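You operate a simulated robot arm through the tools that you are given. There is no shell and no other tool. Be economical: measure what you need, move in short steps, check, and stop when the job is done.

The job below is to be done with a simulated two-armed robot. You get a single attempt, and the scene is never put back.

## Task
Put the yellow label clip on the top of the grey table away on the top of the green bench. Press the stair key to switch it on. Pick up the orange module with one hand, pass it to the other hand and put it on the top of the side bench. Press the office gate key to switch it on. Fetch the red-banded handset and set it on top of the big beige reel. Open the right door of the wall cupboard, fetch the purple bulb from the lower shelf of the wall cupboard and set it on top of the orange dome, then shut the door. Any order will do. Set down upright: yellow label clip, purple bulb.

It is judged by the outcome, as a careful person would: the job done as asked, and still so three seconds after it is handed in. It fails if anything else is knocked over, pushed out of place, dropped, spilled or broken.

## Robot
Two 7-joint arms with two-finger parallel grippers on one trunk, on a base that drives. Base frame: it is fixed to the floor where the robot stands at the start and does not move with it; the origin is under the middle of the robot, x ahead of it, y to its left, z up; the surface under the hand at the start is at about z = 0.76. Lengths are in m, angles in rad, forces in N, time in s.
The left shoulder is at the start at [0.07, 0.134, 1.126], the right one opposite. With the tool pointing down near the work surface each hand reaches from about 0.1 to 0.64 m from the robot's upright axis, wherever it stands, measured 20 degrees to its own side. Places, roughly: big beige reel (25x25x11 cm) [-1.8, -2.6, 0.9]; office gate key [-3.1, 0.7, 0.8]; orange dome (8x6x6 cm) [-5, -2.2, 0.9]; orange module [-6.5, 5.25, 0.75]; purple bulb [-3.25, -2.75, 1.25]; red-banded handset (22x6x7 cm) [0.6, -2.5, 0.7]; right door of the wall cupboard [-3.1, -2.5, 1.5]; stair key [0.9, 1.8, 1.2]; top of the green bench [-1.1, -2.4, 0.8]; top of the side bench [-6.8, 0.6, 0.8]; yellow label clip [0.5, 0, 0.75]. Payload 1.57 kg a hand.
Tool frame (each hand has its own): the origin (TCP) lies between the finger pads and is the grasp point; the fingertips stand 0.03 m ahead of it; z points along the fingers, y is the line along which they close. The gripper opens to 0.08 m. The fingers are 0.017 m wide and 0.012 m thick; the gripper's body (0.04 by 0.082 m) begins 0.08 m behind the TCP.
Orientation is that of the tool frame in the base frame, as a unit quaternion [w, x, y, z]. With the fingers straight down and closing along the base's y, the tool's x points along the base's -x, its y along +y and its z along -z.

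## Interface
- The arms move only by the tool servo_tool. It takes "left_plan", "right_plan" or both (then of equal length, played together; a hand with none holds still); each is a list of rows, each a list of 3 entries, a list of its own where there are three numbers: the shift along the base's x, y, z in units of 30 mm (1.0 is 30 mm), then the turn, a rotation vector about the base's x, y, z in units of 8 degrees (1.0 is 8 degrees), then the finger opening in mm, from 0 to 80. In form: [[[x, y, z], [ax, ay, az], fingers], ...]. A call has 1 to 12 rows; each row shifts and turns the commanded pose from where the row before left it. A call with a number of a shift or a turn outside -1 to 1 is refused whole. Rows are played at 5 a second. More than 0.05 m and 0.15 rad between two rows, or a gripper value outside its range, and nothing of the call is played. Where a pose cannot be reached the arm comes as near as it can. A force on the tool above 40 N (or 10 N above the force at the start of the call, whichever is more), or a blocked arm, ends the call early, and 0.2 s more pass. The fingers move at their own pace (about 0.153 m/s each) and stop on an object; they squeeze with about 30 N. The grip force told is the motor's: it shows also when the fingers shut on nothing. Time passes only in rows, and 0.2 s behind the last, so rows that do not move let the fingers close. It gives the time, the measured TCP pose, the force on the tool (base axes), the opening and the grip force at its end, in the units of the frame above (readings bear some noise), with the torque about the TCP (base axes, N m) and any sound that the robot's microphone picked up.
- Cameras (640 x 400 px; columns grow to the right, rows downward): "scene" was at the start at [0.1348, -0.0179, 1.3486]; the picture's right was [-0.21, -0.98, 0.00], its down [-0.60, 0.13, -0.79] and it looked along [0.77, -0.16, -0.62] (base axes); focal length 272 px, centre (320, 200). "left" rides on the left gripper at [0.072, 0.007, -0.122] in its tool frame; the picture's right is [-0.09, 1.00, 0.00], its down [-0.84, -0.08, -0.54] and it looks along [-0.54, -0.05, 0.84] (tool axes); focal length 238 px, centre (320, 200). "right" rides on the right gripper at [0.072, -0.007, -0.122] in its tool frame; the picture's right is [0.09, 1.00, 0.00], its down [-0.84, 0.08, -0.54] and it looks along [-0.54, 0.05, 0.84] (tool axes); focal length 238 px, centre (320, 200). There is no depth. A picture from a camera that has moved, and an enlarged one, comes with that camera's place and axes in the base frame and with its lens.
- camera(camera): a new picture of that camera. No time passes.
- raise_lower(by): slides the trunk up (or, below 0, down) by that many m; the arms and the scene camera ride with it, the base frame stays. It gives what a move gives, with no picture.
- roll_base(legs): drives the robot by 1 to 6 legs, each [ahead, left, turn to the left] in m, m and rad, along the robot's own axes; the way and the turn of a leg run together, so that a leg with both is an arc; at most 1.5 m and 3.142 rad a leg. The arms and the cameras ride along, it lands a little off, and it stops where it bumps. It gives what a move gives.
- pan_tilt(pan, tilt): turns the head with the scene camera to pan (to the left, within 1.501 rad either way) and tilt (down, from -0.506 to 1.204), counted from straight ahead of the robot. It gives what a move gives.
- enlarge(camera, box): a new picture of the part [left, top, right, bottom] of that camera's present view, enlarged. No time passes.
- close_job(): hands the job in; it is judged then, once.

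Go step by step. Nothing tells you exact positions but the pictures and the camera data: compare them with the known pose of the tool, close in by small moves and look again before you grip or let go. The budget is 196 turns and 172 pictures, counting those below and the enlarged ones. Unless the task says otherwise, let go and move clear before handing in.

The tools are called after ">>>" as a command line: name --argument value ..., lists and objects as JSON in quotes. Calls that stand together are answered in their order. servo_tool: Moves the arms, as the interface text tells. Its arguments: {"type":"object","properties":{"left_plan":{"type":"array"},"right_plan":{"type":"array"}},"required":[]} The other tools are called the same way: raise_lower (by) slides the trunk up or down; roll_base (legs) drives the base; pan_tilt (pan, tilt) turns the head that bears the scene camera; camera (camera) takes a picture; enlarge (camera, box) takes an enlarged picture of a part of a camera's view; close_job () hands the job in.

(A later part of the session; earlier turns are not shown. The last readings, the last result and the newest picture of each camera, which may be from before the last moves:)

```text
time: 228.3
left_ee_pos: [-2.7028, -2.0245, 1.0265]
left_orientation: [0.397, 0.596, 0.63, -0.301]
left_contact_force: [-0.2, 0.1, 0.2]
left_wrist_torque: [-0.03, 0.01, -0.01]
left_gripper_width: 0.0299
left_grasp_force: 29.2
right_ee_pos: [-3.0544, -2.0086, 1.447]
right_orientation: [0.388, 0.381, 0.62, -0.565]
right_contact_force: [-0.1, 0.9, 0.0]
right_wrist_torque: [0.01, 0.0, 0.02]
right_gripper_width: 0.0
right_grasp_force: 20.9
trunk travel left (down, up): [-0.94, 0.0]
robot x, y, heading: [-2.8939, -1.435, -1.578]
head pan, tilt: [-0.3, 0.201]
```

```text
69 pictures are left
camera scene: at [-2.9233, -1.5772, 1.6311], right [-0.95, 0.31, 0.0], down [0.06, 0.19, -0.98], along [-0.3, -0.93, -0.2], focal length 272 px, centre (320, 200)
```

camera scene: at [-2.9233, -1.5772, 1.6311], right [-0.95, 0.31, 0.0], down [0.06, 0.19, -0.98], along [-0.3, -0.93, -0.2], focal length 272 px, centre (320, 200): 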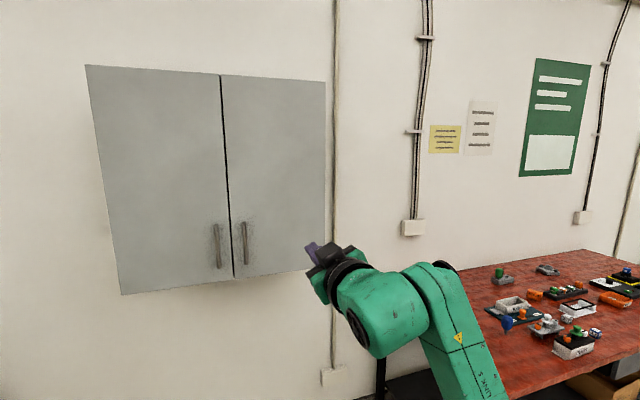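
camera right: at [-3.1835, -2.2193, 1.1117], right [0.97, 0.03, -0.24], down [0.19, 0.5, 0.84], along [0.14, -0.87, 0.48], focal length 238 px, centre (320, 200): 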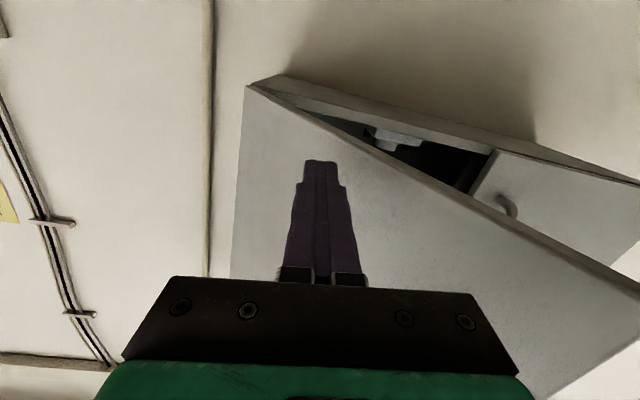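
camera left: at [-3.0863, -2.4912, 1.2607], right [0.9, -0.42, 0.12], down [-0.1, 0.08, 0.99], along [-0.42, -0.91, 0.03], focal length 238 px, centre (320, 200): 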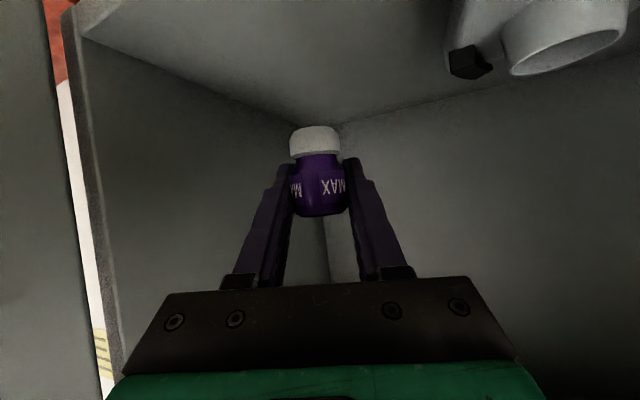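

The door is shut flush. Carry the bulb along the red table toward the orange dome.

>>> roll_base --legs '[[0.05, -1.2, 0], [0, -1.05, 0]]'

>>> pan_tilt --pan 0.1 --tilt 0.5

>>> camera --camera "scene"

```text
time: 239.4
left_ee_pos: [-4.9926, -1.9962, 1.0252]
left_orientation: [0.391, 0.61, 0.616, -0.31]
left_contact_force: [0.0, -0.7, -0.6]
left_wrist_torque: [0.0, 0.02, 0.02]
left_gripper_width: 0.0297
left_grasp_force: 29.9
right_ee_pos: [-5.3424, -1.9644, 1.4464]
right_orientation: [0.374, 0.395, 0.611, -0.575]
right_contact_force: [-0.1, -1.1, -0.1]
right_wrist_torque: [-0.01, 0.01, 0.01]
right_gripper_width: 0.0
right_grasp_force: 21.4
trunk travel left (down, up): [-0.94, 0.0]
robot x, y, heading: [-5.1577, -1.3978, -1.626]
head pan, tilt: [-0.3, 0.201]
```

```text
time: 240.3
left_ee_pos: [-4.9938, -1.9962, 1.0256]
left_orientation: [0.391, 0.61, 0.615, -0.31]
left_contact_force: [0.6, 0.2, 0.3]
left_wrist_torque: [-0.01, 0.03, -0.01]
left_gripper_width: 0.0299
left_grasp_force: 30.0
right_ee_pos: [-5.3431, -1.9647, 1.4468]
right_orientation: [0.373, 0.396, 0.611, -0.575]
right_contact_force: [-0.3, 0.3, 0.0]
right_wrist_torque: [0.02, 0.0, -0.02]
right_gripper_width: 0.0
right_grasp_force: 21.2
trunk travel left (down, up): [-0.94, 0.0]
robot x, y, heading: [-5.154, -1.4025, -1.628]
head pan, tilt: [0.099, 0.499]
```

```text
68 pictures are left
camera scene: at [-5.1559, -1.5428, 1.6035], right [-1.0, -0.04, 0.0], down [-0.02, 0.48, -0.88], along [0.04, -0.88, -0.48], focal length 272 px, centre (320, 200)
```

scene: 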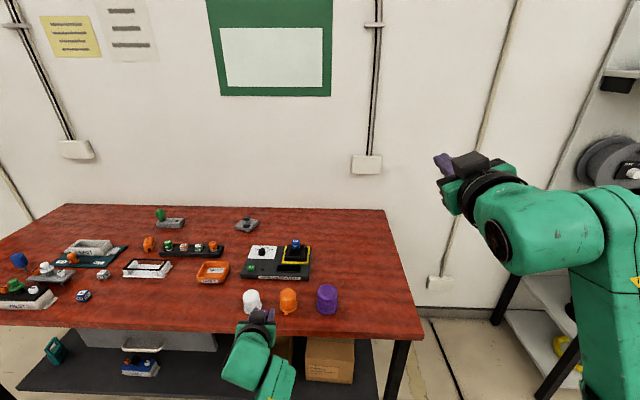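

>>> enlarge --camera "scene" --box '[230, 270, 350, 345]'

>>> camera --camera "left"

```text
5.33 times, centred on (290, 308) of scene
camera zoom: at [-5.1559, -1.5428, 1.6035], right [-1.0, -0.04, 0.0], down [-0.02, 0.48, -0.88], along [0.04, -0.88, -0.48], focal length 1450 px, centre (480, -373)
```

zoom: 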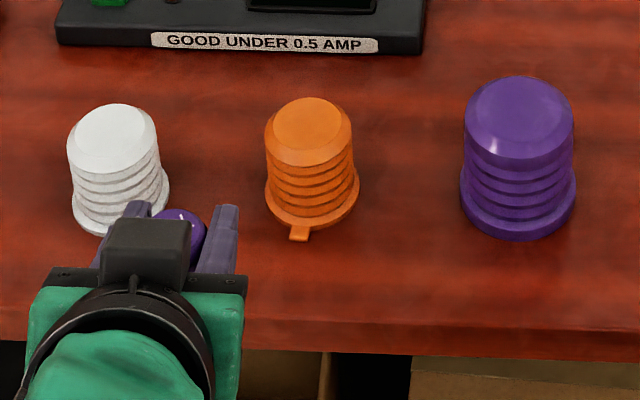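

```text
66 pictures are left
camera left: at [-4.9975, -1.8552, 1.027], right [0.98, 0.02, 0.17], down [-0.17, 0.03, 0.98], along [0.01, -1.0, 0.04], focal length 238 px, centre (320, 200)
```

left: 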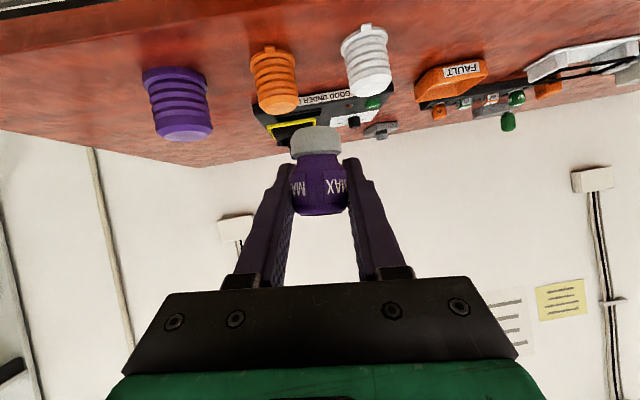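

Orange dome top triangulates to (-5.024, -2.181, 0.903). Level the bulb and roll ahead to bring it above the dome.

>>> servo_tool --left_plan '[[[-0.3, 0, 0.2], [0.09, 0.42, 0], 20], [[-0.3, 0, 0], [0, 0, 0], 20], [[0, 0, 0], [0, 0, 0], 20]]'

>>> roll_base --legs '[[0.19, 0, 0]]'

>>> camera --camera "left"

>>> pan_tilt --pan 0.25 --tilt 0.8

>>> camera --camera "scene"

```text
time: 241.1
left_ee_pos: [-4.9985, -1.9962, 1.03]
left_orientation: [0.378, 0.608, 0.625, -0.312]
left_contact_force: [-0.6, 0.4, 0.1]
left_wrist_torque: [0.02, -0.02, -0.03]
left_gripper_width: 0.03
left_grasp_force: 29.5
right_ee_pos: [-5.3427, -1.9642, 1.4466]
right_orientation: [0.374, 0.395, 0.612, -0.575]
right_contact_force: [-0.2, -0.5, 0.3]
right_wrist_torque: [-0.01, -0.02, 0.01]
right_gripper_width: 0.0
right_grasp_force: 21.7
trunk travel left (down, up): [-0.94, 0.0]
robot x, y, heading: [-5.1581, -1.4002, -1.628]
head pan, tilt: [0.099, 0.499]
```

```text
time: 242.6
left_ee_pos: [-5.0094, -2.1863, 1.0337]
left_orientation: [0.38, 0.607, 0.623, -0.314]
left_contact_force: [0.0, -0.4, -0.1]
left_wrist_torque: [-0.04, -0.01, 0.0]
left_gripper_width: 0.0299
left_grasp_force: 30.0
right_ee_pos: [-5.3548, -2.1514, 1.4493]
right_orientation: [0.373, 0.396, 0.609, -0.577]
right_contact_force: [-0.1, 0.1, -0.1]
right_wrist_torque: [0.02, -0.03, 0.02]
right_gripper_width: 0.0001
right_grasp_force: 21.2
trunk travel left (down, up): [-0.94, 0.0]
robot x, y, heading: [-5.1669, -1.5936, -1.631]
head pan, tilt: [0.099, 0.499]
```

```text
65 pictures are left
camera left: at [-5.0134, -2.0443, 1.0357], right [0.99, 0.02, 0.15], down [-0.15, 0.03, 0.99], along [0.01, -1.0, 0.03], focal length 238 px, centre (320, 200)
```

left: 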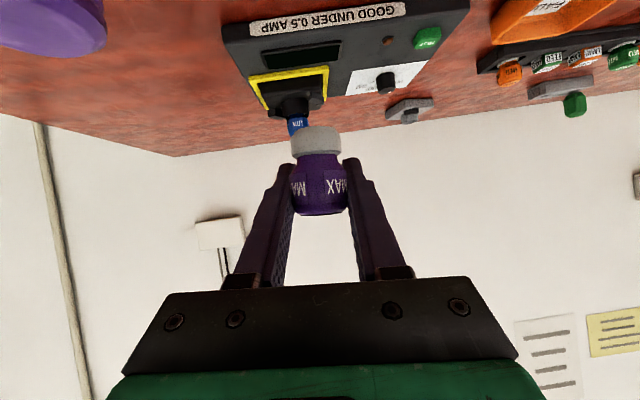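

```text
time: 243.4
left_ee_pos: [-5.0081, -2.1889, 1.0312]
left_orientation: [0.38, 0.608, 0.623, -0.313]
left_contact_force: [-0.3, 0.1, -1.1]
left_wrist_torque: [-0.01, -0.02, 0.0]
left_gripper_width: 0.03
left_grasp_force: 30.0
right_ee_pos: [-5.3546, -2.1561, 1.4463]
right_orientation: [0.372, 0.396, 0.611, -0.575]
right_contact_force: [0.0, 0.7, -0.7]
right_wrist_torque: [0.01, -0.01, 0.04]
right_gripper_width: 0.0
right_grasp_force: 21.6
trunk travel left (down, up): [-0.94, 0.0]
robot x, y, heading: [-5.1656, -1.5925, -1.629]
head pan, tilt: [0.25, 0.799]
```

```text
64 pictures are left
camera scene: at [-5.1552, -1.7231, 1.5775], right [-0.98, -0.19, 0.0], down [-0.14, 0.7, -0.7], along [0.13, -0.68, -0.72], focal length 272 px, centre (320, 200)
```

scene: 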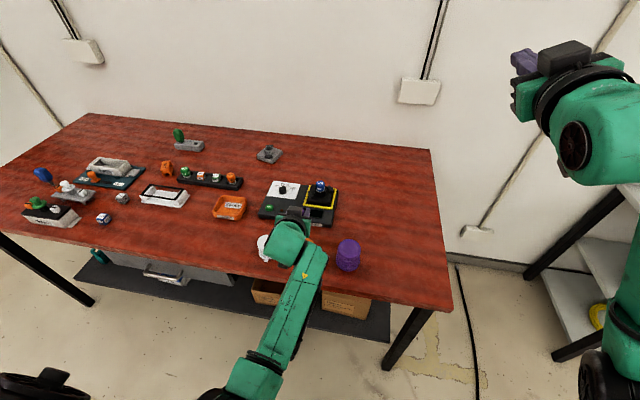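

Lower to just above the dome and check with the wrist camera.

>>> servo_tool --left_plan '[[[-0.45, 0, -0.6], [0, 0, 0], 20], [[0, 0, -0.7], [0, 0, 0], 20], [[0, 0, -0.7], [0, 0, 0], 20], [[0, 0, 0], [0, 0, 0], 20]]'

>>> camera --camera "left"

>>> enlarge --camera "scene" --box '[230, 190, 370, 280]'

```text
time: 244.6
left_ee_pos: [-4.9866, -2.186, 0.9618]
left_orientation: [0.402, 0.619, 0.612, -0.284]
left_contact_force: [-0.4, -0.4, -0.8]
left_wrist_torque: [0.02, 0.03, -0.01]
left_gripper_width: 0.0298
left_grasp_force: 30.2
right_ee_pos: [-5.3533, -2.1555, 1.4474]
right_orientation: [0.373, 0.396, 0.61, -0.576]
right_contact_force: [-0.3, -1.1, 0.6]
right_wrist_torque: [0.0, -0.03, 0.01]
right_gripper_width: 0.0
right_grasp_force: 21.2
trunk travel left (down, up): [-0.94, 0.0]
robot x, y, heading: [-5.1674, -1.594, -1.627]
head pan, tilt: [0.25, 0.799]
stopped in row 4 (left hand): the arm was blocked; the commanded pose is now the measured one
```

```text
63 pictures are left
camera left: at [-4.992, -2.0441, 0.9667], right [0.97, 0.02, 0.23], down [-0.23, 0.01, 0.97], along [0.02, -1.0, 0.02], focal length 238 px, centre (320, 200)
```

left: 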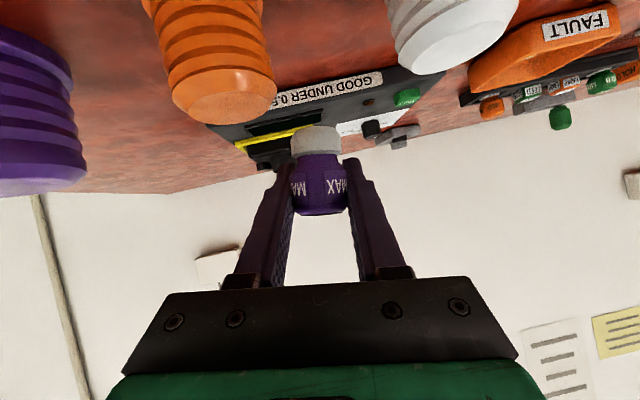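

```text
4.44 times, centred on (300, 235) of scene
camera zoom: at [-5.1551, -1.722, 1.5775], right [-0.98, -0.19, 0.0], down [-0.14, 0.7, -0.7], along [0.13, -0.68, -0.72], focal length 1208 px, centre (409, 44)
```

zoom: 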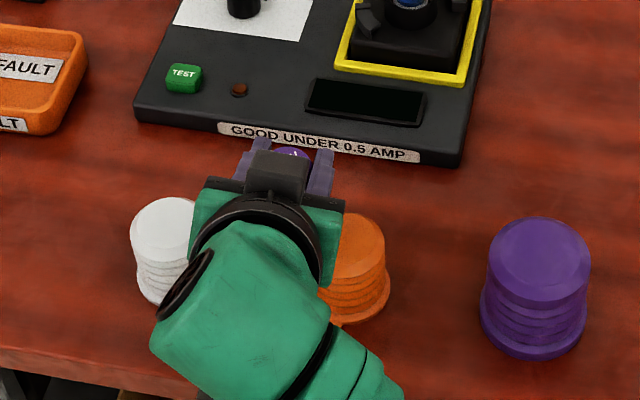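

The arm is near its lower limit there. Raise the arm, fix the roll, and lower the trunk instead.

>>> servo_tool --left_plan '[[[0, 0, 0.9], [0, 0.2, 0], 20], [[0, 0, 0.9], [0, 0.2, 0], 20], [[-0.3, 0, 0.9], [0, 0.2, 0], 20], [[-0.3, 0, 0.9], [0, 0.25, 0], 20], [[-0.3, 0, 0.9], [0, 0, 0], 20], [[-0.1, 0, 0.9], [0, 0, 0], 20], [[0, 0, 0.9], [0, 0, 0], 20], [[0, 0, 0.9], [0, 0, 0], 20], [[0, 0, 0], [0, 0, 0], 20]]'

>>> raise_lower --by -0.2

>>> servo_tool --left_plan '[[[0, 0, 0], [0, 0, 0], 20]]'

```text
time: 246.8
left_ee_pos: [-4.9859, -2.1848, 1.1699]
left_orientation: [0.396, 0.608, 0.627, -0.283]
left_contact_force: [0.2, 0.1, -1.4]
left_wrist_torque: [0.04, -0.03, 0.02]
left_gripper_width: 0.0299
left_grasp_force: 30.0
right_ee_pos: [-5.3549, -2.1549, 1.4469]
right_orientation: [0.373, 0.396, 0.611, -0.575]
right_contact_force: [0.2, 0.7, -0.9]
right_wrist_torque: [-0.02, 0.03, 0.01]
right_gripper_width: 0.0
right_grasp_force: 21.3
trunk travel left (down, up): [-0.94, 0.0]
robot x, y, heading: [-5.1641, -1.5933, -1.628]
head pan, tilt: [0.25, 0.799]
stopped in row 9 (left hand): the arm was blocked; the commanded pose is now the measured one
```

```text
time: 249.0
left_ee_pos: [-4.9847, -2.1846, 0.9712]
left_orientation: [0.397, 0.608, 0.627, -0.284]
left_contact_force: [0.7, -0.3, -0.5]
left_wrist_torque: [-0.01, 0.01, -0.03]
left_gripper_width: 0.0297
left_grasp_force: 30.1
right_ee_pos: [-5.3527, -2.1555, 1.2464]
right_orientation: [0.372, 0.396, 0.61, -0.576]
right_contact_force: [0.1, 0.1, -1.2]
right_wrist_torque: [0.0, 0.02, 0.0]
right_gripper_width: 0.0
right_grasp_force: 21.6
trunk travel left (down, up): [-0.74, 0.2]
robot x, y, heading: [-5.167, -1.5945, -1.627]
head pan, tilt: [0.25, 0.799]
```

```text
time: 249.4
left_ee_pos: [-4.9853, -2.1844, 0.971]
left_orientation: [0.395, 0.609, 0.626, -0.285]
left_contact_force: [0.0, -0.1, -1.0]
left_wrist_torque: [-0.01, 0.0, 0.01]
left_gripper_width: 0.0299
left_grasp_force: 29.9
right_ee_pos: [-5.3548, -2.1549, 1.247]
right_orientation: [0.373, 0.396, 0.611, -0.575]
right_contact_force: [0.2, -0.1, -0.1]
right_wrist_torque: [-0.04, 0.03, -0.02]
right_gripper_width: 0.0
right_grasp_force: 21.4
trunk travel left (down, up): [-0.74, 0.2]
robot x, y, heading: [-5.1651, -1.5941, -1.631]
head pan, tilt: [0.25, 0.799]
```

>>> roll_base --legs '[[0, -0.037, 0]]'

>>> servo_tool --left_plan '[[[0.2, 0.2, 0.3], [0, 0.3, 0], 20], [[0, 0, 0], [0, 0.35, 0], 20], [[0, 0, 0], [0, 0, 0], 20]]'

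>>> camera --camera "left"

```text
time: 250.3
left_ee_pos: [-5.0189, -2.1818, 0.9702]
left_orientation: [0.395, 0.608, 0.627, -0.284]
left_contact_force: [1.3, 0.6, -0.3]
left_wrist_torque: [-0.03, 0.0, 0.0]
left_gripper_width: 0.03
left_grasp_force: 29.6
right_ee_pos: [-5.3867, -2.153, 1.2466]
right_orientation: [0.371, 0.395, 0.612, -0.576]
right_contact_force: [0.0, 0.2, 0.4]
right_wrist_torque: [0.03, -0.01, -0.04]
right_gripper_width: 0.0
right_grasp_force: 21.2
trunk travel left (down, up): [-0.74, 0.2]
robot x, y, heading: [-5.2056, -1.5945, -1.628]
head pan, tilt: [0.25, 0.799]
```

```text
time: 251.1
left_ee_pos: [-5.0132, -2.1752, 0.9773]
left_orientation: [0.371, 0.596, 0.643, -0.306]
left_contact_force: [0.6, 0.0, -0.7]
left_wrist_torque: [0.03, 0.02, 0.01]
left_gripper_width: 0.0297
left_grasp_force: 30.2
right_ee_pos: [-5.3907, -2.1523, 1.2465]
right_orientation: [0.374, 0.396, 0.611, -0.575]
right_contact_force: [-0.4, -0.9, 0.2]
right_wrist_torque: [0.02, 0.01, 0.0]
right_gripper_width: 0.0
right_grasp_force: 21.2
trunk travel left (down, up): [-0.74, 0.2]
robot x, y, heading: [-5.2082, -1.5912, -1.633]
head pan, tilt: [0.25, 0.799]
```

```text
61 pictures are left
camera left: at [-5.0226, -2.0341, 0.9838], right [0.99, 0.05, 0.12], down [-0.12, -0.01, 0.99], along [0.05, -1.0, 0.0], focal length 238 px, centre (320, 200)
```

left: 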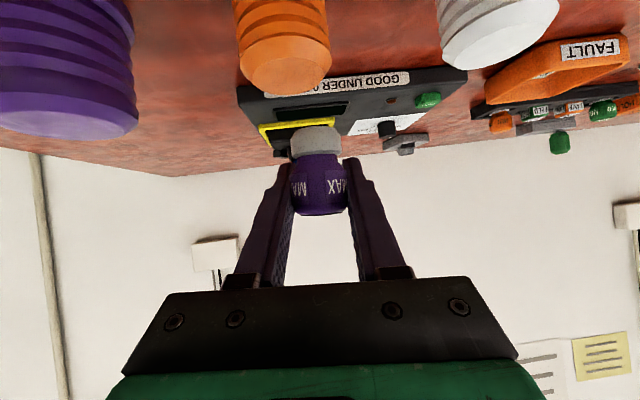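

Nearly aligned: need about (-0.010, -0.0145). Adjust and re-check.

>>> servo_tool --left_plan '[[[-0.33, -0.48, -0.2], [0, 0, 0], 20], [[0, 0, -0.2], [0, 0, 0], 20], [[0, 0, 0], [0, 0, 0], 20]]'

>>> camera --camera "left"

>>> enlarge --camera "scene" --box '[210, 120, 350, 210]'

```text
time: 251.9
left_ee_pos: [-5.0205, -2.1909, 0.9686]
left_orientation: [0.373, 0.595, 0.643, -0.307]
left_contact_force: [-0.7, -0.1, -0.5]
left_wrist_torque: [0.0, 0.01, -0.01]
left_gripper_width: 0.0298
left_grasp_force: 30.3
right_ee_pos: [-5.3903, -2.153, 1.2471]
right_orientation: [0.374, 0.396, 0.611, -0.575]
right_contact_force: [-0.5, 0.1, -0.3]
right_wrist_torque: [-0.02, 0.02, 0.02]
right_gripper_width: 0.0
right_grasp_force: 20.6
trunk travel left (down, up): [-0.74, 0.2]
robot x, y, heading: [-5.2047, -1.5921, -1.625]
head pan, tilt: [0.25, 0.799]
```

```text
60 pictures are left
camera left: at [-5.0291, -2.0502, 0.9739], right [0.99, 0.05, 0.13], down [-0.13, 0.0, 0.99], along [0.05, -1.0, 0.01], focal length 238 px, centre (320, 200)
```

left: 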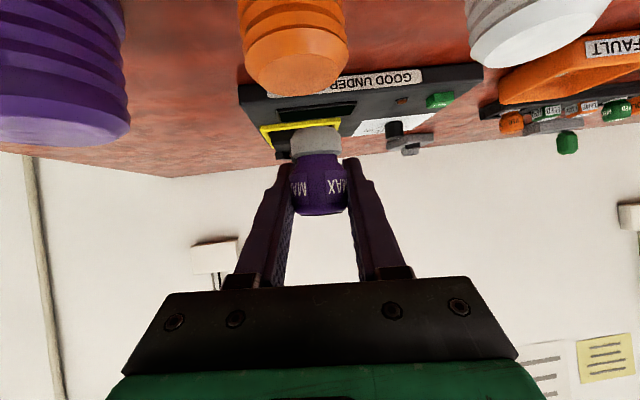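

```text
4.44 times, centred on (280, 165) of scene
camera zoom: at [-5.1917, -1.7198, 1.3775], right [-0.98, -0.19, 0.0], down [-0.14, 0.7, -0.7], along [0.13, -0.68, -0.72], focal length 1208 px, centre (498, 356)
```

zoom: 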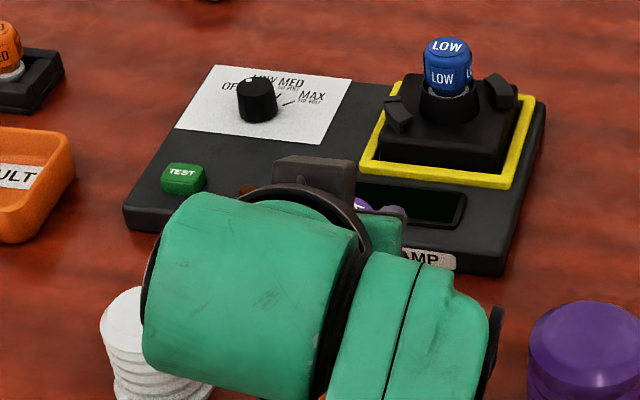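

Aligned in y; shift −6.5 mm in x, then lower to contact.

>>> servo_tool --left_plan '[[[-0.22, 0, -0.3], [0, 0, 0], 20], [[0, 0, -0.3], [0, 0, 0], 20], [[0, 0, -0.15], [0, 0, 0], 20], [[0, 0, 0], [0, 0, 0], 20]]'

>>> camera --camera "left"

```text
time: 252.9
left_ee_pos: [-5.0242, -2.192, 0.946]
left_orientation: [0.375, 0.595, 0.642, -0.306]
left_contact_force: [-0.2, -0.8, -1.4]
left_wrist_torque: [0.0, 0.04, -0.03]
left_gripper_width: 0.0296
left_grasp_force: 29.6
right_ee_pos: [-5.3915, -2.1526, 1.2479]
right_orientation: [0.373, 0.396, 0.611, -0.575]
right_contact_force: [-0.1, -0.4, 0.4]
right_wrist_torque: [0.0, -0.01, -0.01]
right_gripper_width: 0.0002
right_grasp_force: 20.9
trunk travel left (down, up): [-0.74, 0.2]
robot x, y, heading: [-5.2036, -1.5917, -1.629]
head pan, tilt: [0.25, 0.799]
```

```text
58 pictures are left
camera left: at [-5.0342, -2.0511, 0.9514], right [0.99, 0.06, 0.13], down [-0.13, 0.0, 0.99], along [0.06, -1.0, 0.01], focal length 238 px, centre (320, 200)
```

left: 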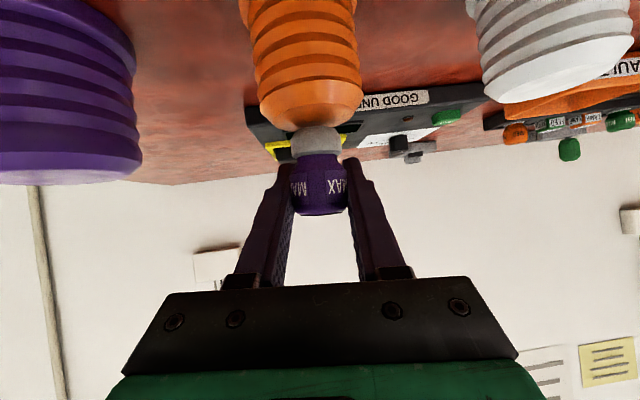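

>>> servo_tool --left_plan '[[[-0.05, -0.1, -0.2], [0, 0, 0], 20], [[0, 0, -0.1], [0, 0, 0], 20], [[0, 0, -0.1], [0, 0, 0], 20], [[0, 0, 0], [0, 0, 0], 20]]'

>>> camera --camera "left"

```text
time: 253.9
left_ee_pos: [-5.0258, -2.1933, 0.9423]
left_orientation: [0.381, 0.592, 0.638, -0.311]
left_contact_force: [6.5, -1.3, 29.0]
left_wrist_torque: [0.05, -0.02, 0.0]
left_gripper_width: 0.0301
left_grasp_force: 30.2
right_ee_pos: [-5.3909, -2.1474, 1.251]
right_orientation: [0.374, 0.394, 0.61, -0.577]
right_contact_force: [-0.3, 0.3, -0.4]
right_wrist_torque: [0.0, 0.0, -0.01]
right_gripper_width: 0.0
right_grasp_force: 21.5
trunk travel left (down, up): [-0.74, 0.2]
robot x, y, heading: [-5.2029, -1.593, -1.627]
head pan, tilt: [0.25, 0.799]
```

```text
57 pictures are left
camera left: at [-5.0355, -2.0515, 0.945], right [0.99, 0.06, 0.13], down [-0.13, 0.02, 0.99], along [0.05, -1.0, 0.02], focal length 238 px, centre (320, 200)
```

left: 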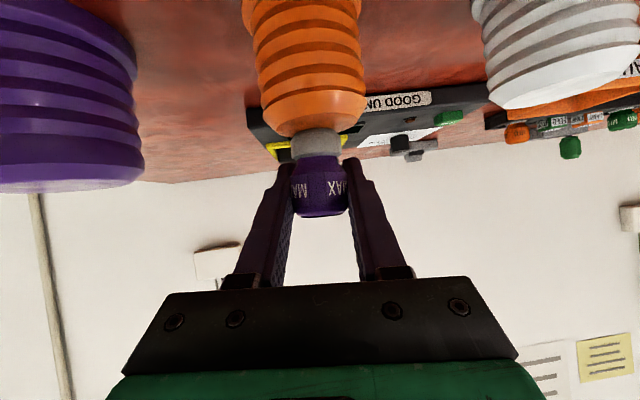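

Contact made. Before release, zoom to verify the seating.

>>> servo_tool --left_plan '[[[0, 0, 0.2], [0, 0, 0], 20], [[0, 0, 0], [0, 0, 0], 20]]'

>>> enlarge --camera "left" --box '[240, 70, 400, 230]'

```text
time: 254.5
left_ee_pos: [-5.0267, -2.1923, 0.9415]
left_orientation: [0.378, 0.595, 0.64, -0.307]
left_contact_force: [4.4, -5.4, 26.7]
left_wrist_torque: [-0.12, -0.02, -0.01]
left_gripper_width: 0.0295
left_grasp_force: 30.0
right_ee_pos: [-5.3909, -2.1494, 1.2478]
right_orientation: [0.374, 0.395, 0.61, -0.576]
right_contact_force: [0.0, -0.8, 0.2]
right_wrist_torque: [0.03, -0.02, 0.01]
right_gripper_width: 0.0001
right_grasp_force: 20.7
trunk travel left (down, up): [-0.74, 0.2]
robot x, y, heading: [-5.2023, -1.5879, -1.628]
head pan, tilt: [0.25, 0.799]
```

```text
2.50 times, centred on (320, 150) of left
camera zoom: at [-5.0362, -2.0507, 0.9463], right [0.99, 0.05, 0.13], down [-0.13, 0.01, 0.99], along [0.05, -1.0, 0.01], focal length 596 px, centre (320, 325)
```

zoom: 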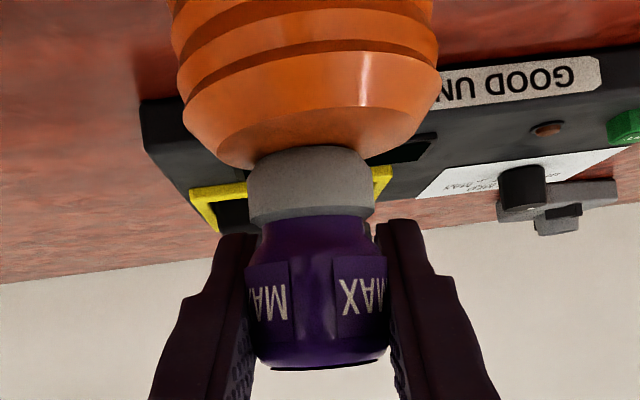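

Sizes of dome and bulb give equal depth (~0.132 m) and equal columns, so it's centred. Relieve the pressure and open.

>>> servo_tool --left_plan '[[[0, 0, 0.1], [0, 0, 0], 20], [[0, 0, 0], [0, 0, 0], 20]]'

>>> servo_tool --left_plan '[[[0, 0, 0.03], [0, 0, 0], 33], [[0, 0, 0], [0, 0, 0], 38], [[0, 0, 0], [0, 0, 0], 45], [[0, 0, 0], [0, 0, 0], 50]]'

>>> camera --camera "left"

```text
time: 255.1
left_ee_pos: [-5.0277, -2.1919, 0.9428]
left_orientation: [0.376, 0.597, 0.64, -0.304]
left_contact_force: [1.2, -4.3, 20.6]
left_wrist_torque: [-0.06, 0.16, 0.03]
left_gripper_width: 0.0296
left_grasp_force: 30.1
right_ee_pos: [-5.3919, -2.1496, 1.2492]
right_orientation: [0.374, 0.395, 0.61, -0.576]
right_contact_force: [-0.7, -0.7, -0.6]
right_wrist_torque: [-0.01, 0.05, -0.03]
right_gripper_width: 0.0
right_grasp_force: 21.5
trunk travel left (down, up): [-0.74, 0.2]
robot x, y, heading: [-5.2034, -1.5865, -1.627]
head pan, tilt: [0.25, 0.799]
```

```text
time: 256.1
left_ee_pos: [-5.0258, -2.1938, 0.941]
left_orientation: [0.375, 0.597, 0.642, -0.302]
left_contact_force: [0.1, -0.8, 0.4]
left_wrist_torque: [0.0, -0.01, -0.01]
left_gripper_width: 0.05
left_grasp_force: 0.1
right_ee_pos: [-5.3913, -2.1529, 1.2465]
right_orientation: [0.373, 0.397, 0.61, -0.576]
right_contact_force: [0.2, -0.3, -0.4]
right_wrist_torque: [0.01, 0.02, -0.02]
right_gripper_width: 0.0001
right_grasp_force: 20.8
trunk travel left (down, up): [-0.74, 0.2]
robot x, y, heading: [-5.2048, -1.5919, -1.628]
head pan, tilt: [0.25, 0.799]
```

```text
55 pictures are left
camera left: at [-5.035, -2.0526, 0.9467], right [0.99, 0.05, 0.14], down [-0.14, -0.01, 0.99], along [0.05, -1.0, 0.0], focal length 238 px, centre (320, 200)
```

left: 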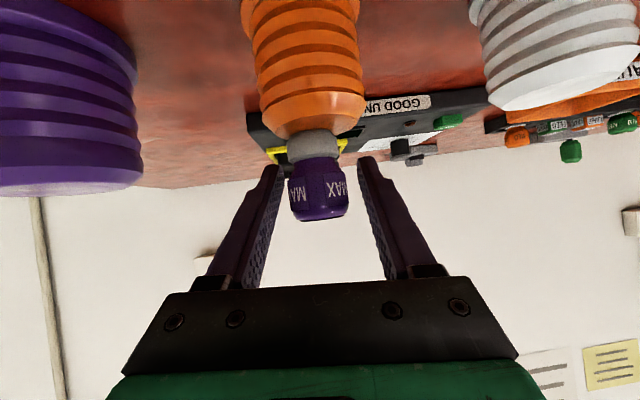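

The bulb stands on the dome. Withdraw along the finger line.

>>> servo_tool --left_plan '[[[-0.1, 0.75, 0.48], [0, 0, 0], 52], [[-0.1, 0.75, 0.48], [0, 0, 0], 52], [[-0.1, 0.75, 0.48], [0, 0, 0], 52], [[-0.1, 0.75, 0.48], [0, 0, 0], 52], [[0, 0.4, 0.8], [0, 0, 0], 52]]'

>>> roll_base --legs '[[-0.35, 0, 0]]'

>>> camera --camera "scene"

```text
time: 257.3
left_ee_pos: [-5.0227, -2.0911, 1.0242]
left_orientation: [0.41, 0.61, 0.621, -0.271]
left_contact_force: [-1.2, -0.3, -0.2]
left_wrist_torque: [0.0, 0.03, -0.02]
left_gripper_width: 0.0521
left_grasp_force: 0.0
right_ee_pos: [-5.3901, -2.1531, 1.2474]
right_orientation: [0.373, 0.396, 0.611, -0.575]
right_contact_force: [0.3, -0.4, -0.2]
right_wrist_torque: [0.02, 0.0, -0.02]
right_gripper_width: 0.0001
right_grasp_force: 21.0
trunk travel left (down, up): [-0.74, 0.2]
robot x, y, heading: [-5.2041, -1.5929, -1.629]
head pan, tilt: [0.25, 0.799]
```

```text
time: 259.6
left_ee_pos: [-5.0041, -1.7387, 1.0251]
left_orientation: [0.411, 0.61, 0.62, -0.273]
left_contact_force: [1.0, 0.5, -0.3]
left_wrist_torque: [0.03, -0.01, -0.01]
left_gripper_width: 0.052
left_grasp_force: 0.1
right_ee_pos: [-5.3704, -1.7969, 1.2461]
right_orientation: [0.372, 0.396, 0.611, -0.576]
right_contact_force: [0.2, -0.2, -0.2]
right_wrist_torque: [-0.01, 0.01, 0.01]
right_gripper_width: 0.0
right_grasp_force: 20.9
trunk travel left (down, up): [-0.74, 0.2]
robot x, y, heading: [-5.1838, -1.2322, -1.629]
head pan, tilt: [0.25, 0.799]
```

```text
54 pictures are left
camera scene: at [-5.171, -1.3649, 1.3774], right [-0.98, -0.19, 0.0], down [-0.13, 0.7, -0.7], along [0.13, -0.68, -0.72], focal length 272 px, centre (320, 200)
```

scene: 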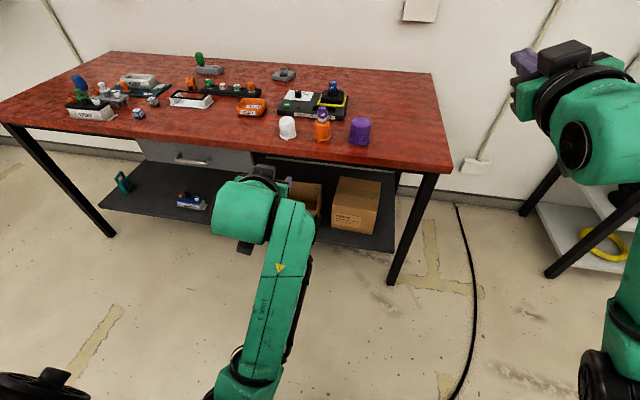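

Bulb placed on the dome. Now turn toward the office gate key.

>>> roll_base --legs '[[0, 0, 2.4]]'

>>> pan_tilt --pan 0 --tilt 0.15

>>> camera --camera "scene"

```text
time: 265.6
left_ee_pos: [-4.9548, -0.7519, 1.0253]
left_orientation: [0.408, -0.339, 0.801, 0.277]
left_contact_force: [0.6, -0.1, -0.4]
left_wrist_torque: [-0.02, -0.01, 0.0]
left_gripper_width: 0.052
left_grasp_force: 0.1
right_ee_pos: [-4.6533, -0.9696, 1.2455]
right_orientation: [0.675, -0.412, 0.6, 0.123]
right_contact_force: [0.7, 0.0, 0.2]
right_wrist_torque: [0.0, 0.0, 0.01]
right_gripper_width: 0.0003
right_grasp_force: 21.7
trunk travel left (down, up): [-0.74, 0.2]
robot x, y, heading: [-5.1831, -1.2335, 0.72]
head pan, tilt: [0.25, 0.799]
```

```text
time: 266.6
left_ee_pos: [-4.9553, -0.7507, 1.0262]
left_orientation: [0.41, -0.338, 0.801, 0.277]
left_contact_force: [0.2, -0.2, 0.3]
left_wrist_torque: [-0.01, 0.0, -0.03]
left_gripper_width: 0.052
left_grasp_force: 0.1
right_ee_pos: [-4.6535, -0.9692, 1.2457]
right_orientation: [0.674, -0.412, 0.6, 0.124]
right_contact_force: [0.1, -0.3, 0.5]
right_wrist_torque: [0.0, 0.02, 0.0]
right_gripper_width: 0.0
right_grasp_force: 21.0
trunk travel left (down, up): [-0.74, 0.2]
robot x, y, heading: [-5.1838, -1.237, 0.726]
head pan, tilt: [0.0, 0.15]
```

```text
53 pictures are left
camera scene: at [-5.0758, -1.1402, 1.4358], right [0.66, -0.75, 0.0], down [-0.11, -0.1, -0.99], along [0.74, 0.66, -0.15], focal length 272 px, centre (320, 200)
```

scene: 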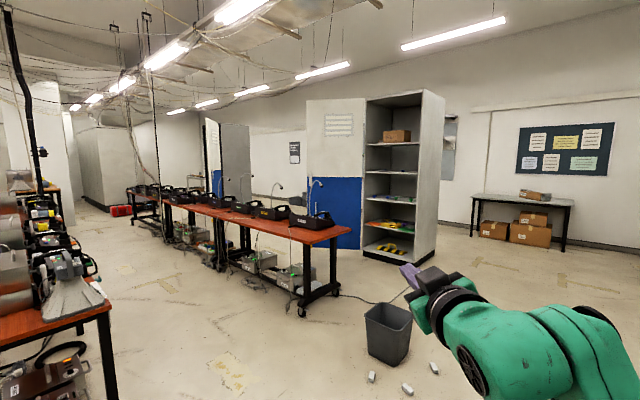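

>>> enlarge --camera "scene" --box '[220, 160, 360, 250]'

```text
4.44 times, centred on (290, 205) of scene
camera zoom: at [-5.0758, -1.1402, 1.4358], right [0.66, -0.75, 0.0], down [-0.11, -0.1, -0.99], along [0.74, 0.66, -0.15], focal length 1208 px, centre (453, 178)
```

zoom: 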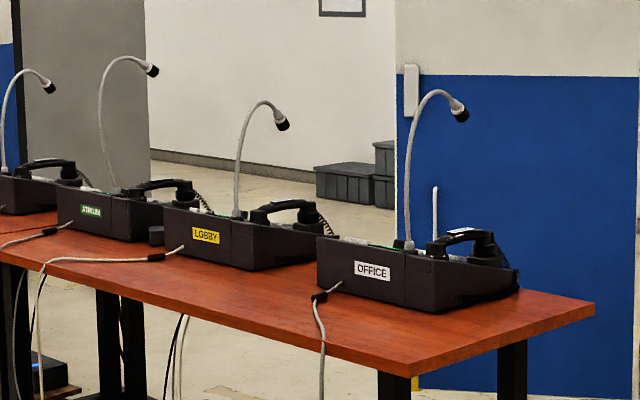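

The OFFICE intercom stands at the near (south) end of the trolley table. I'll skirt the bin and litter via y=-1.25, then come up facing +y.

>>> roll_base --legs '[[0, 0, -0.726], [1.3, 0, 0], [1.15, 0, 0], [0, 0, 1.57], [0.85, 0, 0]]'

>>> pan_tilt --pan 0.25 --tilt 0.45

>>> camera --camera "scene"

```text
time: 288.4
left_ee_pos: [-2.9258, 0.1146, 1.025]
left_orientation: [-0.262, 0.634, -0.595, -0.419]
left_contact_force: [0.0, -0.2, 0.3]
left_wrist_torque: [0.02, -0.03, 0.0]
left_gripper_width: 0.0521
left_grasp_force: 0.0
right_ee_pos: [-2.5604, 0.1907, 1.247]
right_orientation: [-0.566, 0.62, -0.381, -0.387]
right_contact_force: [0.1, 0.9, -0.1]
right_wrist_torque: [-0.04, -0.02, -0.01]
right_gripper_width: 0.0
right_grasp_force: 21.0
trunk travel left (down, up): [-0.74, 0.2]
robot x, y, heading: [-2.7231, -0.3794, 1.557]
head pan, tilt: [0.0, 0.15]
```

```text
time: 289.2
left_ee_pos: [-2.9271, 0.1147, 1.0249]
left_orientation: [-0.262, 0.634, -0.596, -0.419]
left_contact_force: [0.3, -0.9, 0.6]
left_wrist_torque: [0.01, -0.02, 0.0]
left_gripper_width: 0.0521
left_grasp_force: 0.1
right_ee_pos: [-2.562, 0.1911, 1.2471]
right_orientation: [-0.566, 0.62, -0.381, -0.387]
right_contact_force: [-0.7, 0.5, 1.0]
right_wrist_torque: [-0.01, -0.01, 0.04]
right_gripper_width: 0.0
right_grasp_force: 21.4
trunk travel left (down, up): [-0.74, 0.2]
robot x, y, heading: [-2.7196, -0.3782, 1.56]
head pan, tilt: [0.25, 0.45]
```

```text
51 pictures are left
camera scene: at [-2.7423, -0.239, 1.408], right [0.97, 0.23, 0.0], down [0.1, -0.42, -0.9], along [-0.21, 0.88, -0.43], focal length 272 px, centre (320, 200)
```

scene: 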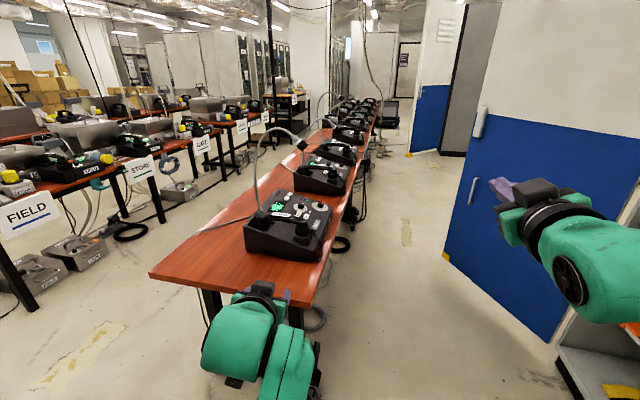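

>>> enlarge --camera "scene" --box '[230, 170, 350, 270]'

```text
4.00 times, centred on (290, 220) of scene
camera zoom: at [-2.7423, -0.239, 1.408], right [0.97, 0.23, 0.0], down [0.1, -0.42, -0.9], along [-0.21, 0.88, -0.43], focal length 1087 px, centre (440, 120)
```

zoom: 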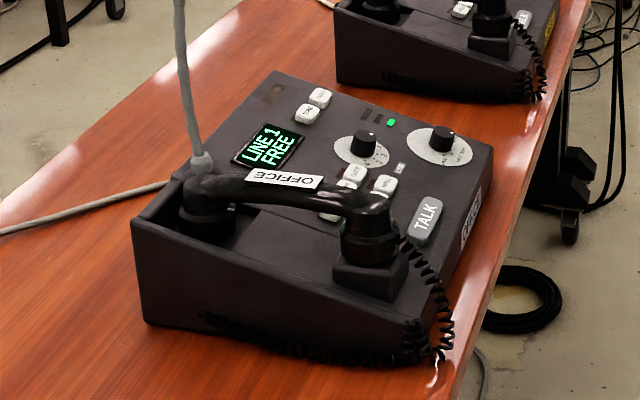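

I need a closer, steeper look at the keys' labels: raise the trunk and drive nearer.

>>> raise_lower --by 0.2

>>> roll_base --legs '[[0.33, 0.02, 0]]'

>>> pan_tilt --pan 0.35 --tilt 0.85

>>> enlarge --camera "scene" --box '[190, 60, 430, 260]'

```text
time: 291.4
left_ee_pos: [-2.9268, 0.1147, 1.2247]
left_orientation: [-0.263, 0.633, -0.597, -0.417]
left_contact_force: [-0.9, 0.2, 0.4]
left_wrist_torque: [-0.02, -0.01, 0.02]
left_gripper_width: 0.0522
left_grasp_force: 0.0
right_ee_pos: [-2.5617, 0.192, 1.4475]
right_orientation: [-0.566, 0.62, -0.382, -0.386]
right_contact_force: [-0.2, 0.4, 0.3]
right_wrist_torque: [0.02, 0.03, 0.0]
right_gripper_width: 0.0
right_grasp_force: 20.6
trunk travel left (down, up): [-0.94, 0.0]
robot x, y, heading: [-2.7207, -0.3745, 1.557]
head pan, tilt: [0.25, 0.45]
```

```text
time: 293.6
left_ee_pos: [-2.9437, 0.4421, 1.2261]
left_orientation: [-0.262, 0.634, -0.594, -0.42]
left_contact_force: [0.9, 0.9, 0.5]
left_wrist_torque: [0.0, 0.02, 0.04]
left_gripper_width: 0.0522
left_grasp_force: 0.0
right_ee_pos: [-2.5778, 0.5202, 1.4492]
right_orientation: [-0.566, 0.619, -0.381, -0.388]
right_contact_force: [0.1, 0.6, 0.8]
right_wrist_torque: [-0.01, -0.02, 0.01]
right_gripper_width: 0.0001
right_grasp_force: 21.0
trunk travel left (down, up): [-0.94, 0.0]
robot x, y, heading: [-2.7375, -0.0503, 1.558]
head pan, tilt: [0.25, 0.45]
```

```text
time: 294.4
left_ee_pos: [-2.9437, 0.4464, 1.2254]
left_orientation: [-0.261, 0.634, -0.594, -0.42]
left_contact_force: [0.2, 0.1, -0.1]
left_wrist_torque: [-0.02, 0.01, 0.04]
left_gripper_width: 0.0518
left_grasp_force: 0.0
right_ee_pos: [-2.5781, 0.5228, 1.4465]
right_orientation: [-0.566, 0.62, -0.381, -0.387]
right_contact_force: [-0.3, 0.4, 0.2]
right_wrist_torque: [0.02, -0.02, 0.02]
right_gripper_width: 0.0
right_grasp_force: 21.0
trunk travel left (down, up): [-0.94, 0.0]
robot x, y, heading: [-2.738, -0.049, 1.555]
head pan, tilt: [0.351, 0.85]
```

```text
2.00 times, centred on (310, 160) of scene
camera zoom: at [-2.763, 0.0771, 1.5735], right [0.94, 0.33, 0.0], down [0.25, -0.71, -0.66], along [-0.22, 0.62, -0.75], focal length 544 px, centre (340, 280)
```

zoom: 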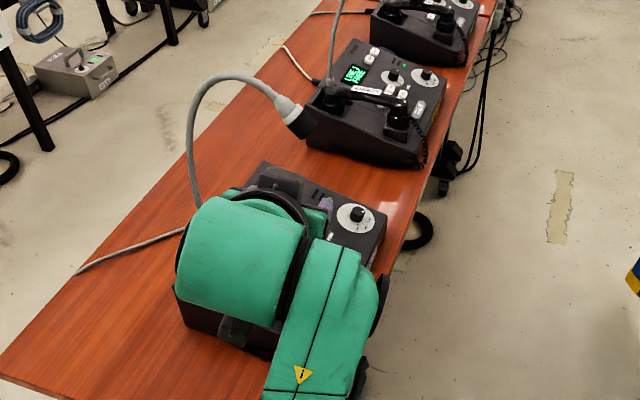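

The left hand hides the device. Back up a bit, turn the left hand to point down and look through its camera.

>>> roll_base --legs '[[-0.12, 0, 0]]'

>>> servo_tool --left_plan '[[[0, 0, 0], [-0.896, -0.24, 0], 0], [[0, 0, 0], [-0.896, -0.24, 0], 0], [[0, 0, 0], [-0.896, -0.24, 0], 0], [[0, 0, 0], [-0.896, -0.24, 0], 0], [[0, 0, 0], [-0.896, -0.24, 0], 0], [[0, 0, 0], [-0.896, -0.24, 0], 0], [[0, 0, 0], [-0.896, -0.24, 0], 0], [[0, 0, 0], [-0.896, -0.24, 0], 0]]'

>>> camera --camera "left"

>>> camera --camera "scene"

```text
time: 295.7
left_ee_pos: [-2.9452, 0.3278, 1.2237]
left_orientation: [-0.26, 0.636, -0.594, -0.419]
left_contact_force: [0.4, 0.5, 0.1]
left_wrist_torque: [0.01, 0.04, 0.02]
left_gripper_width: 0.052
left_grasp_force: 0.1
right_ee_pos: [-2.5801, 0.4062, 1.4437]
right_orientation: [-0.565, 0.621, -0.381, -0.387]
right_contact_force: [0.1, -0.2, -0.7]
right_wrist_torque: [-0.05, 0.0, 0.0]
right_gripper_width: 0.0
right_grasp_force: 21.1
trunk travel left (down, up): [-0.94, 0.0]
robot x, y, heading: [-2.7429, -0.167, 1.557]
head pan, tilt: [0.351, 0.85]
```

```text
time: 297.5
left_ee_pos: [-2.9627, 0.3718, 1.1864]
left_orientation: [0.001, 0.729, -0.684, 0.002]
left_contact_force: [-0.4, 0.6, 0.5]
left_wrist_torque: [-0.02, -0.01, 0.01]
left_gripper_width: 0.0
left_grasp_force: 21.2
left hand out of reach, approached as far as the arm can: row 5, 6, 7
right_ee_pos: [-2.5819, 0.404, 1.4463]
right_orientation: [-0.565, 0.622, -0.38, -0.388]
right_contact_force: [-0.2, 0.7, -0.1]
right_wrist_torque: [-0.02, -0.01, -0.03]
right_gripper_width: 0.0001
right_grasp_force: 21.4
trunk travel left (down, up): [-0.94, 0.0]
robot x, y, heading: [-2.7383, -0.1695, 1.556]
head pan, tilt: [0.351, 0.85]
```

```text
48 pictures are left
camera left: at [-2.9661, 0.3009, 1.3102], right [-1.0, 0.03, 0.0], down [0.02, 0.84, 0.54], along [0.02, 0.54, -0.84], focal length 238 px, centre (320, 200)
```

left: 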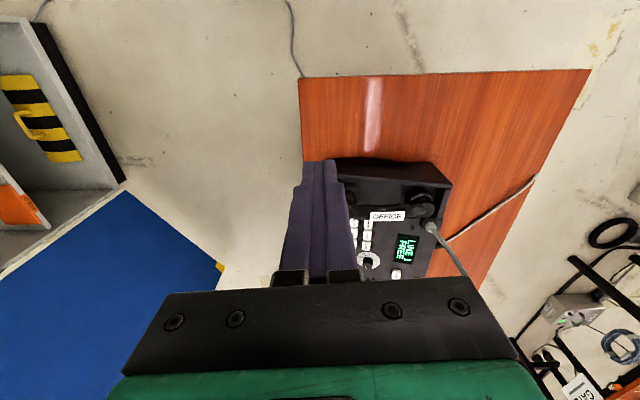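

```text
47 pictures are left
camera scene: at [-2.7656, -0.0434, 1.5733], right [0.94, 0.33, 0.0], down [0.25, -0.71, -0.66], along [-0.22, 0.62, -0.75], focal length 272 px, centre (320, 200)
```

scene: 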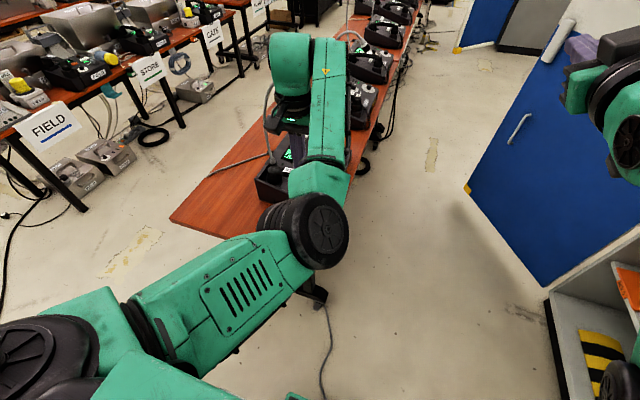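

>>> enlarge --camera "left" --box '[330, 180, 460, 285]'

```text
3.81 times, centred on (395, 232) of left
camera zoom: at [-2.9661, 0.3009, 1.3102], right [-1.0, 0.03, 0.0], down [0.02, 0.84, 0.54], along [0.02, 0.54, -0.84], focal length 908 px, centre (34, 76)
```

zoom: 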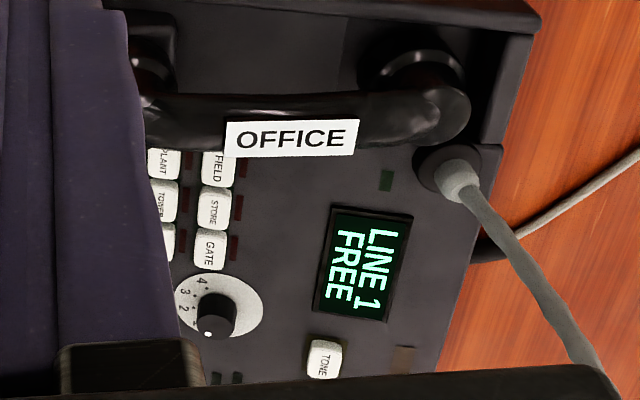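

GATE key found at (-3.067, 0.727, 0.864), but the gooseneck mic hangs above it at about (-3.03, 0.665, 1.175) and the handset is just south. I'll approach from the open east side: go around, face −x, with the left hand slanting in under the mic.

>>> roll_base --legs '[[0, -0.5, 0], [0, 0, 1.575], [0, -1.0, 0]]'

>>> raise_lower --by -0.25

>>> pan_tilt --pan 0.0 --tilt 0.5

>>> camera --camera "scene"

```text
time: 309.1
left_ee_pos: [-2.7811, 0.597, 1.1875]
left_orientation: [-0.001, 0.999, 0.043, 0.002]
left_contact_force: [0.3, -0.7, -0.7]
left_wrist_torque: [0.03, 0.04, -0.03]
left_gripper_width: 0.0002
left_grasp_force: 21.1
right_ee_pos: [-2.8191, 0.9779, 1.447]
right_orientation: [-0.12, 0.706, 0.177, -0.675]
right_contact_force: [-0.3, 0.6, 0.8]
right_wrist_torque: [0.0, 0.01, -0.01]
right_gripper_width: 0.0
right_grasp_force: 21.1
trunk travel left (down, up): [-0.94, 0.0]
robot x, y, heading: [-2.2445, 0.8288, -3.13]
head pan, tilt: [0.351, 0.85]
```

```text
time: 311.6
left_ee_pos: [-2.7808, 0.5979, 0.9383]
left_orientation: [0.0, 0.999, 0.043, 0.002]
left_contact_force: [-0.2, -0.4, -0.6]
left_wrist_torque: [-0.02, 0.02, -0.01]
left_gripper_width: 0.0
left_grasp_force: 22.0
right_ee_pos: [-2.8183, 0.9785, 1.197]
right_orientation: [-0.12, 0.706, 0.177, -0.675]
right_contact_force: [-1.0, -0.4, -0.3]
right_wrist_torque: [-0.04, 0.0, 0.0]
right_gripper_width: 0.0
right_grasp_force: 21.1
trunk travel left (down, up): [-0.69, 0.25]
robot x, y, heading: [-2.2441, 0.8304, -3.132]
head pan, tilt: [0.351, 0.85]
```

```text
time: 312.5
left_ee_pos: [-2.7805, 0.5979, 0.938]
left_orientation: [-0.001, 0.999, 0.042, 0.002]
left_contact_force: [-0.5, -0.1, -0.4]
left_wrist_torque: [0.01, 0.0, -0.03]
left_gripper_width: 0.0001
left_grasp_force: 21.6
right_ee_pos: [-2.8196, 0.9794, 1.1976]
right_orientation: [-0.12, 0.706, 0.177, -0.675]
right_contact_force: [-0.6, 0.8, 0.7]
right_wrist_torque: [0.0, 0.02, -0.01]
right_gripper_width: 0.0
right_grasp_force: 21.5
trunk travel left (down, up): [-0.69, 0.25]
robot x, y, heading: [-2.2437, 0.8312, -3.131]
head pan, tilt: [0.0, 0.499]
```

```text
45 pictures are left
camera scene: at [-2.386, 0.8301, 1.3534], right [-0.01, 1.0, 0.0], down [0.48, 0.01, -0.88], along [-0.88, -0.01, -0.48], focal length 272 px, centre (320, 200)
```

scene: 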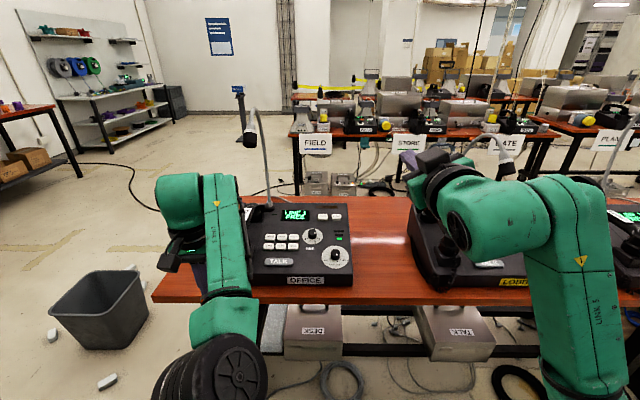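

Retract the right hand from the neighbouring mic, and zoom on the keys.

>>> servo_tool --right_plan '[[[0.8, 0, 0.3], [0, 0, 0], 0], [[0.8, 0, 0.3], [0, 0, 0], 0], [[0.8, 0, 0.3], [0, 0, 0], 0], [[0.8, 0, 0.3], [0, 0, 0], 0], [[0.8, 0, 0.3], [0, 0, 0], 0]]'

>>> enlarge --camera "scene" --box '[235, 190, 375, 290]'

```text
time: 313.7
left_ee_pos: [-2.7816, 0.5961, 0.9377]
left_orientation: [-0.001, 0.999, 0.042, 0.001]
left_contact_force: [0.1, 0.1, -0.1]
left_wrist_torque: [-0.02, -0.01, 0.01]
left_gripper_width: 0.0002
left_grasp_force: 21.4
right_ee_pos: [-2.6985, 0.9797, 1.2405]
right_orientation: [-0.12, 0.706, 0.176, -0.675]
right_contact_force: [-0.2, -0.9, 0.3]
right_wrist_torque: [0.03, 0.06, -0.03]
right_gripper_width: 0.0
right_grasp_force: 21.8
trunk travel left (down, up): [-0.69, 0.25]
robot x, y, heading: [-2.2455, 0.8349, -3.134]
head pan, tilt: [0.0, 0.499]
```

```text
4.00 times, centred on (305, 240) of scene
camera zoom: at [-2.3854, 0.8301, 1.3535], right [-0.01, 1.0, 0.0], down [0.48, 0.0, -0.88], along [-0.88, -0.01, -0.48], focal length 1087 px, centre (380, 40)
```

zoom: 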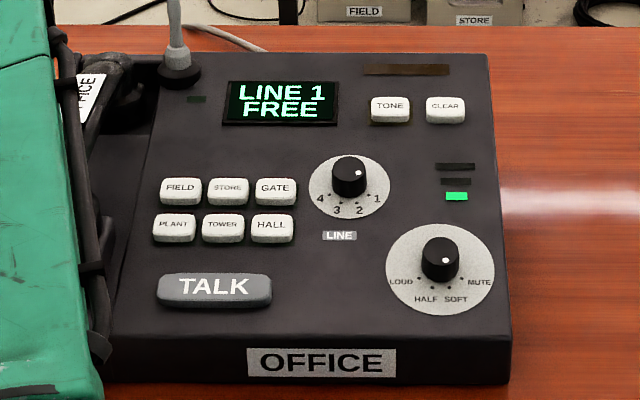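

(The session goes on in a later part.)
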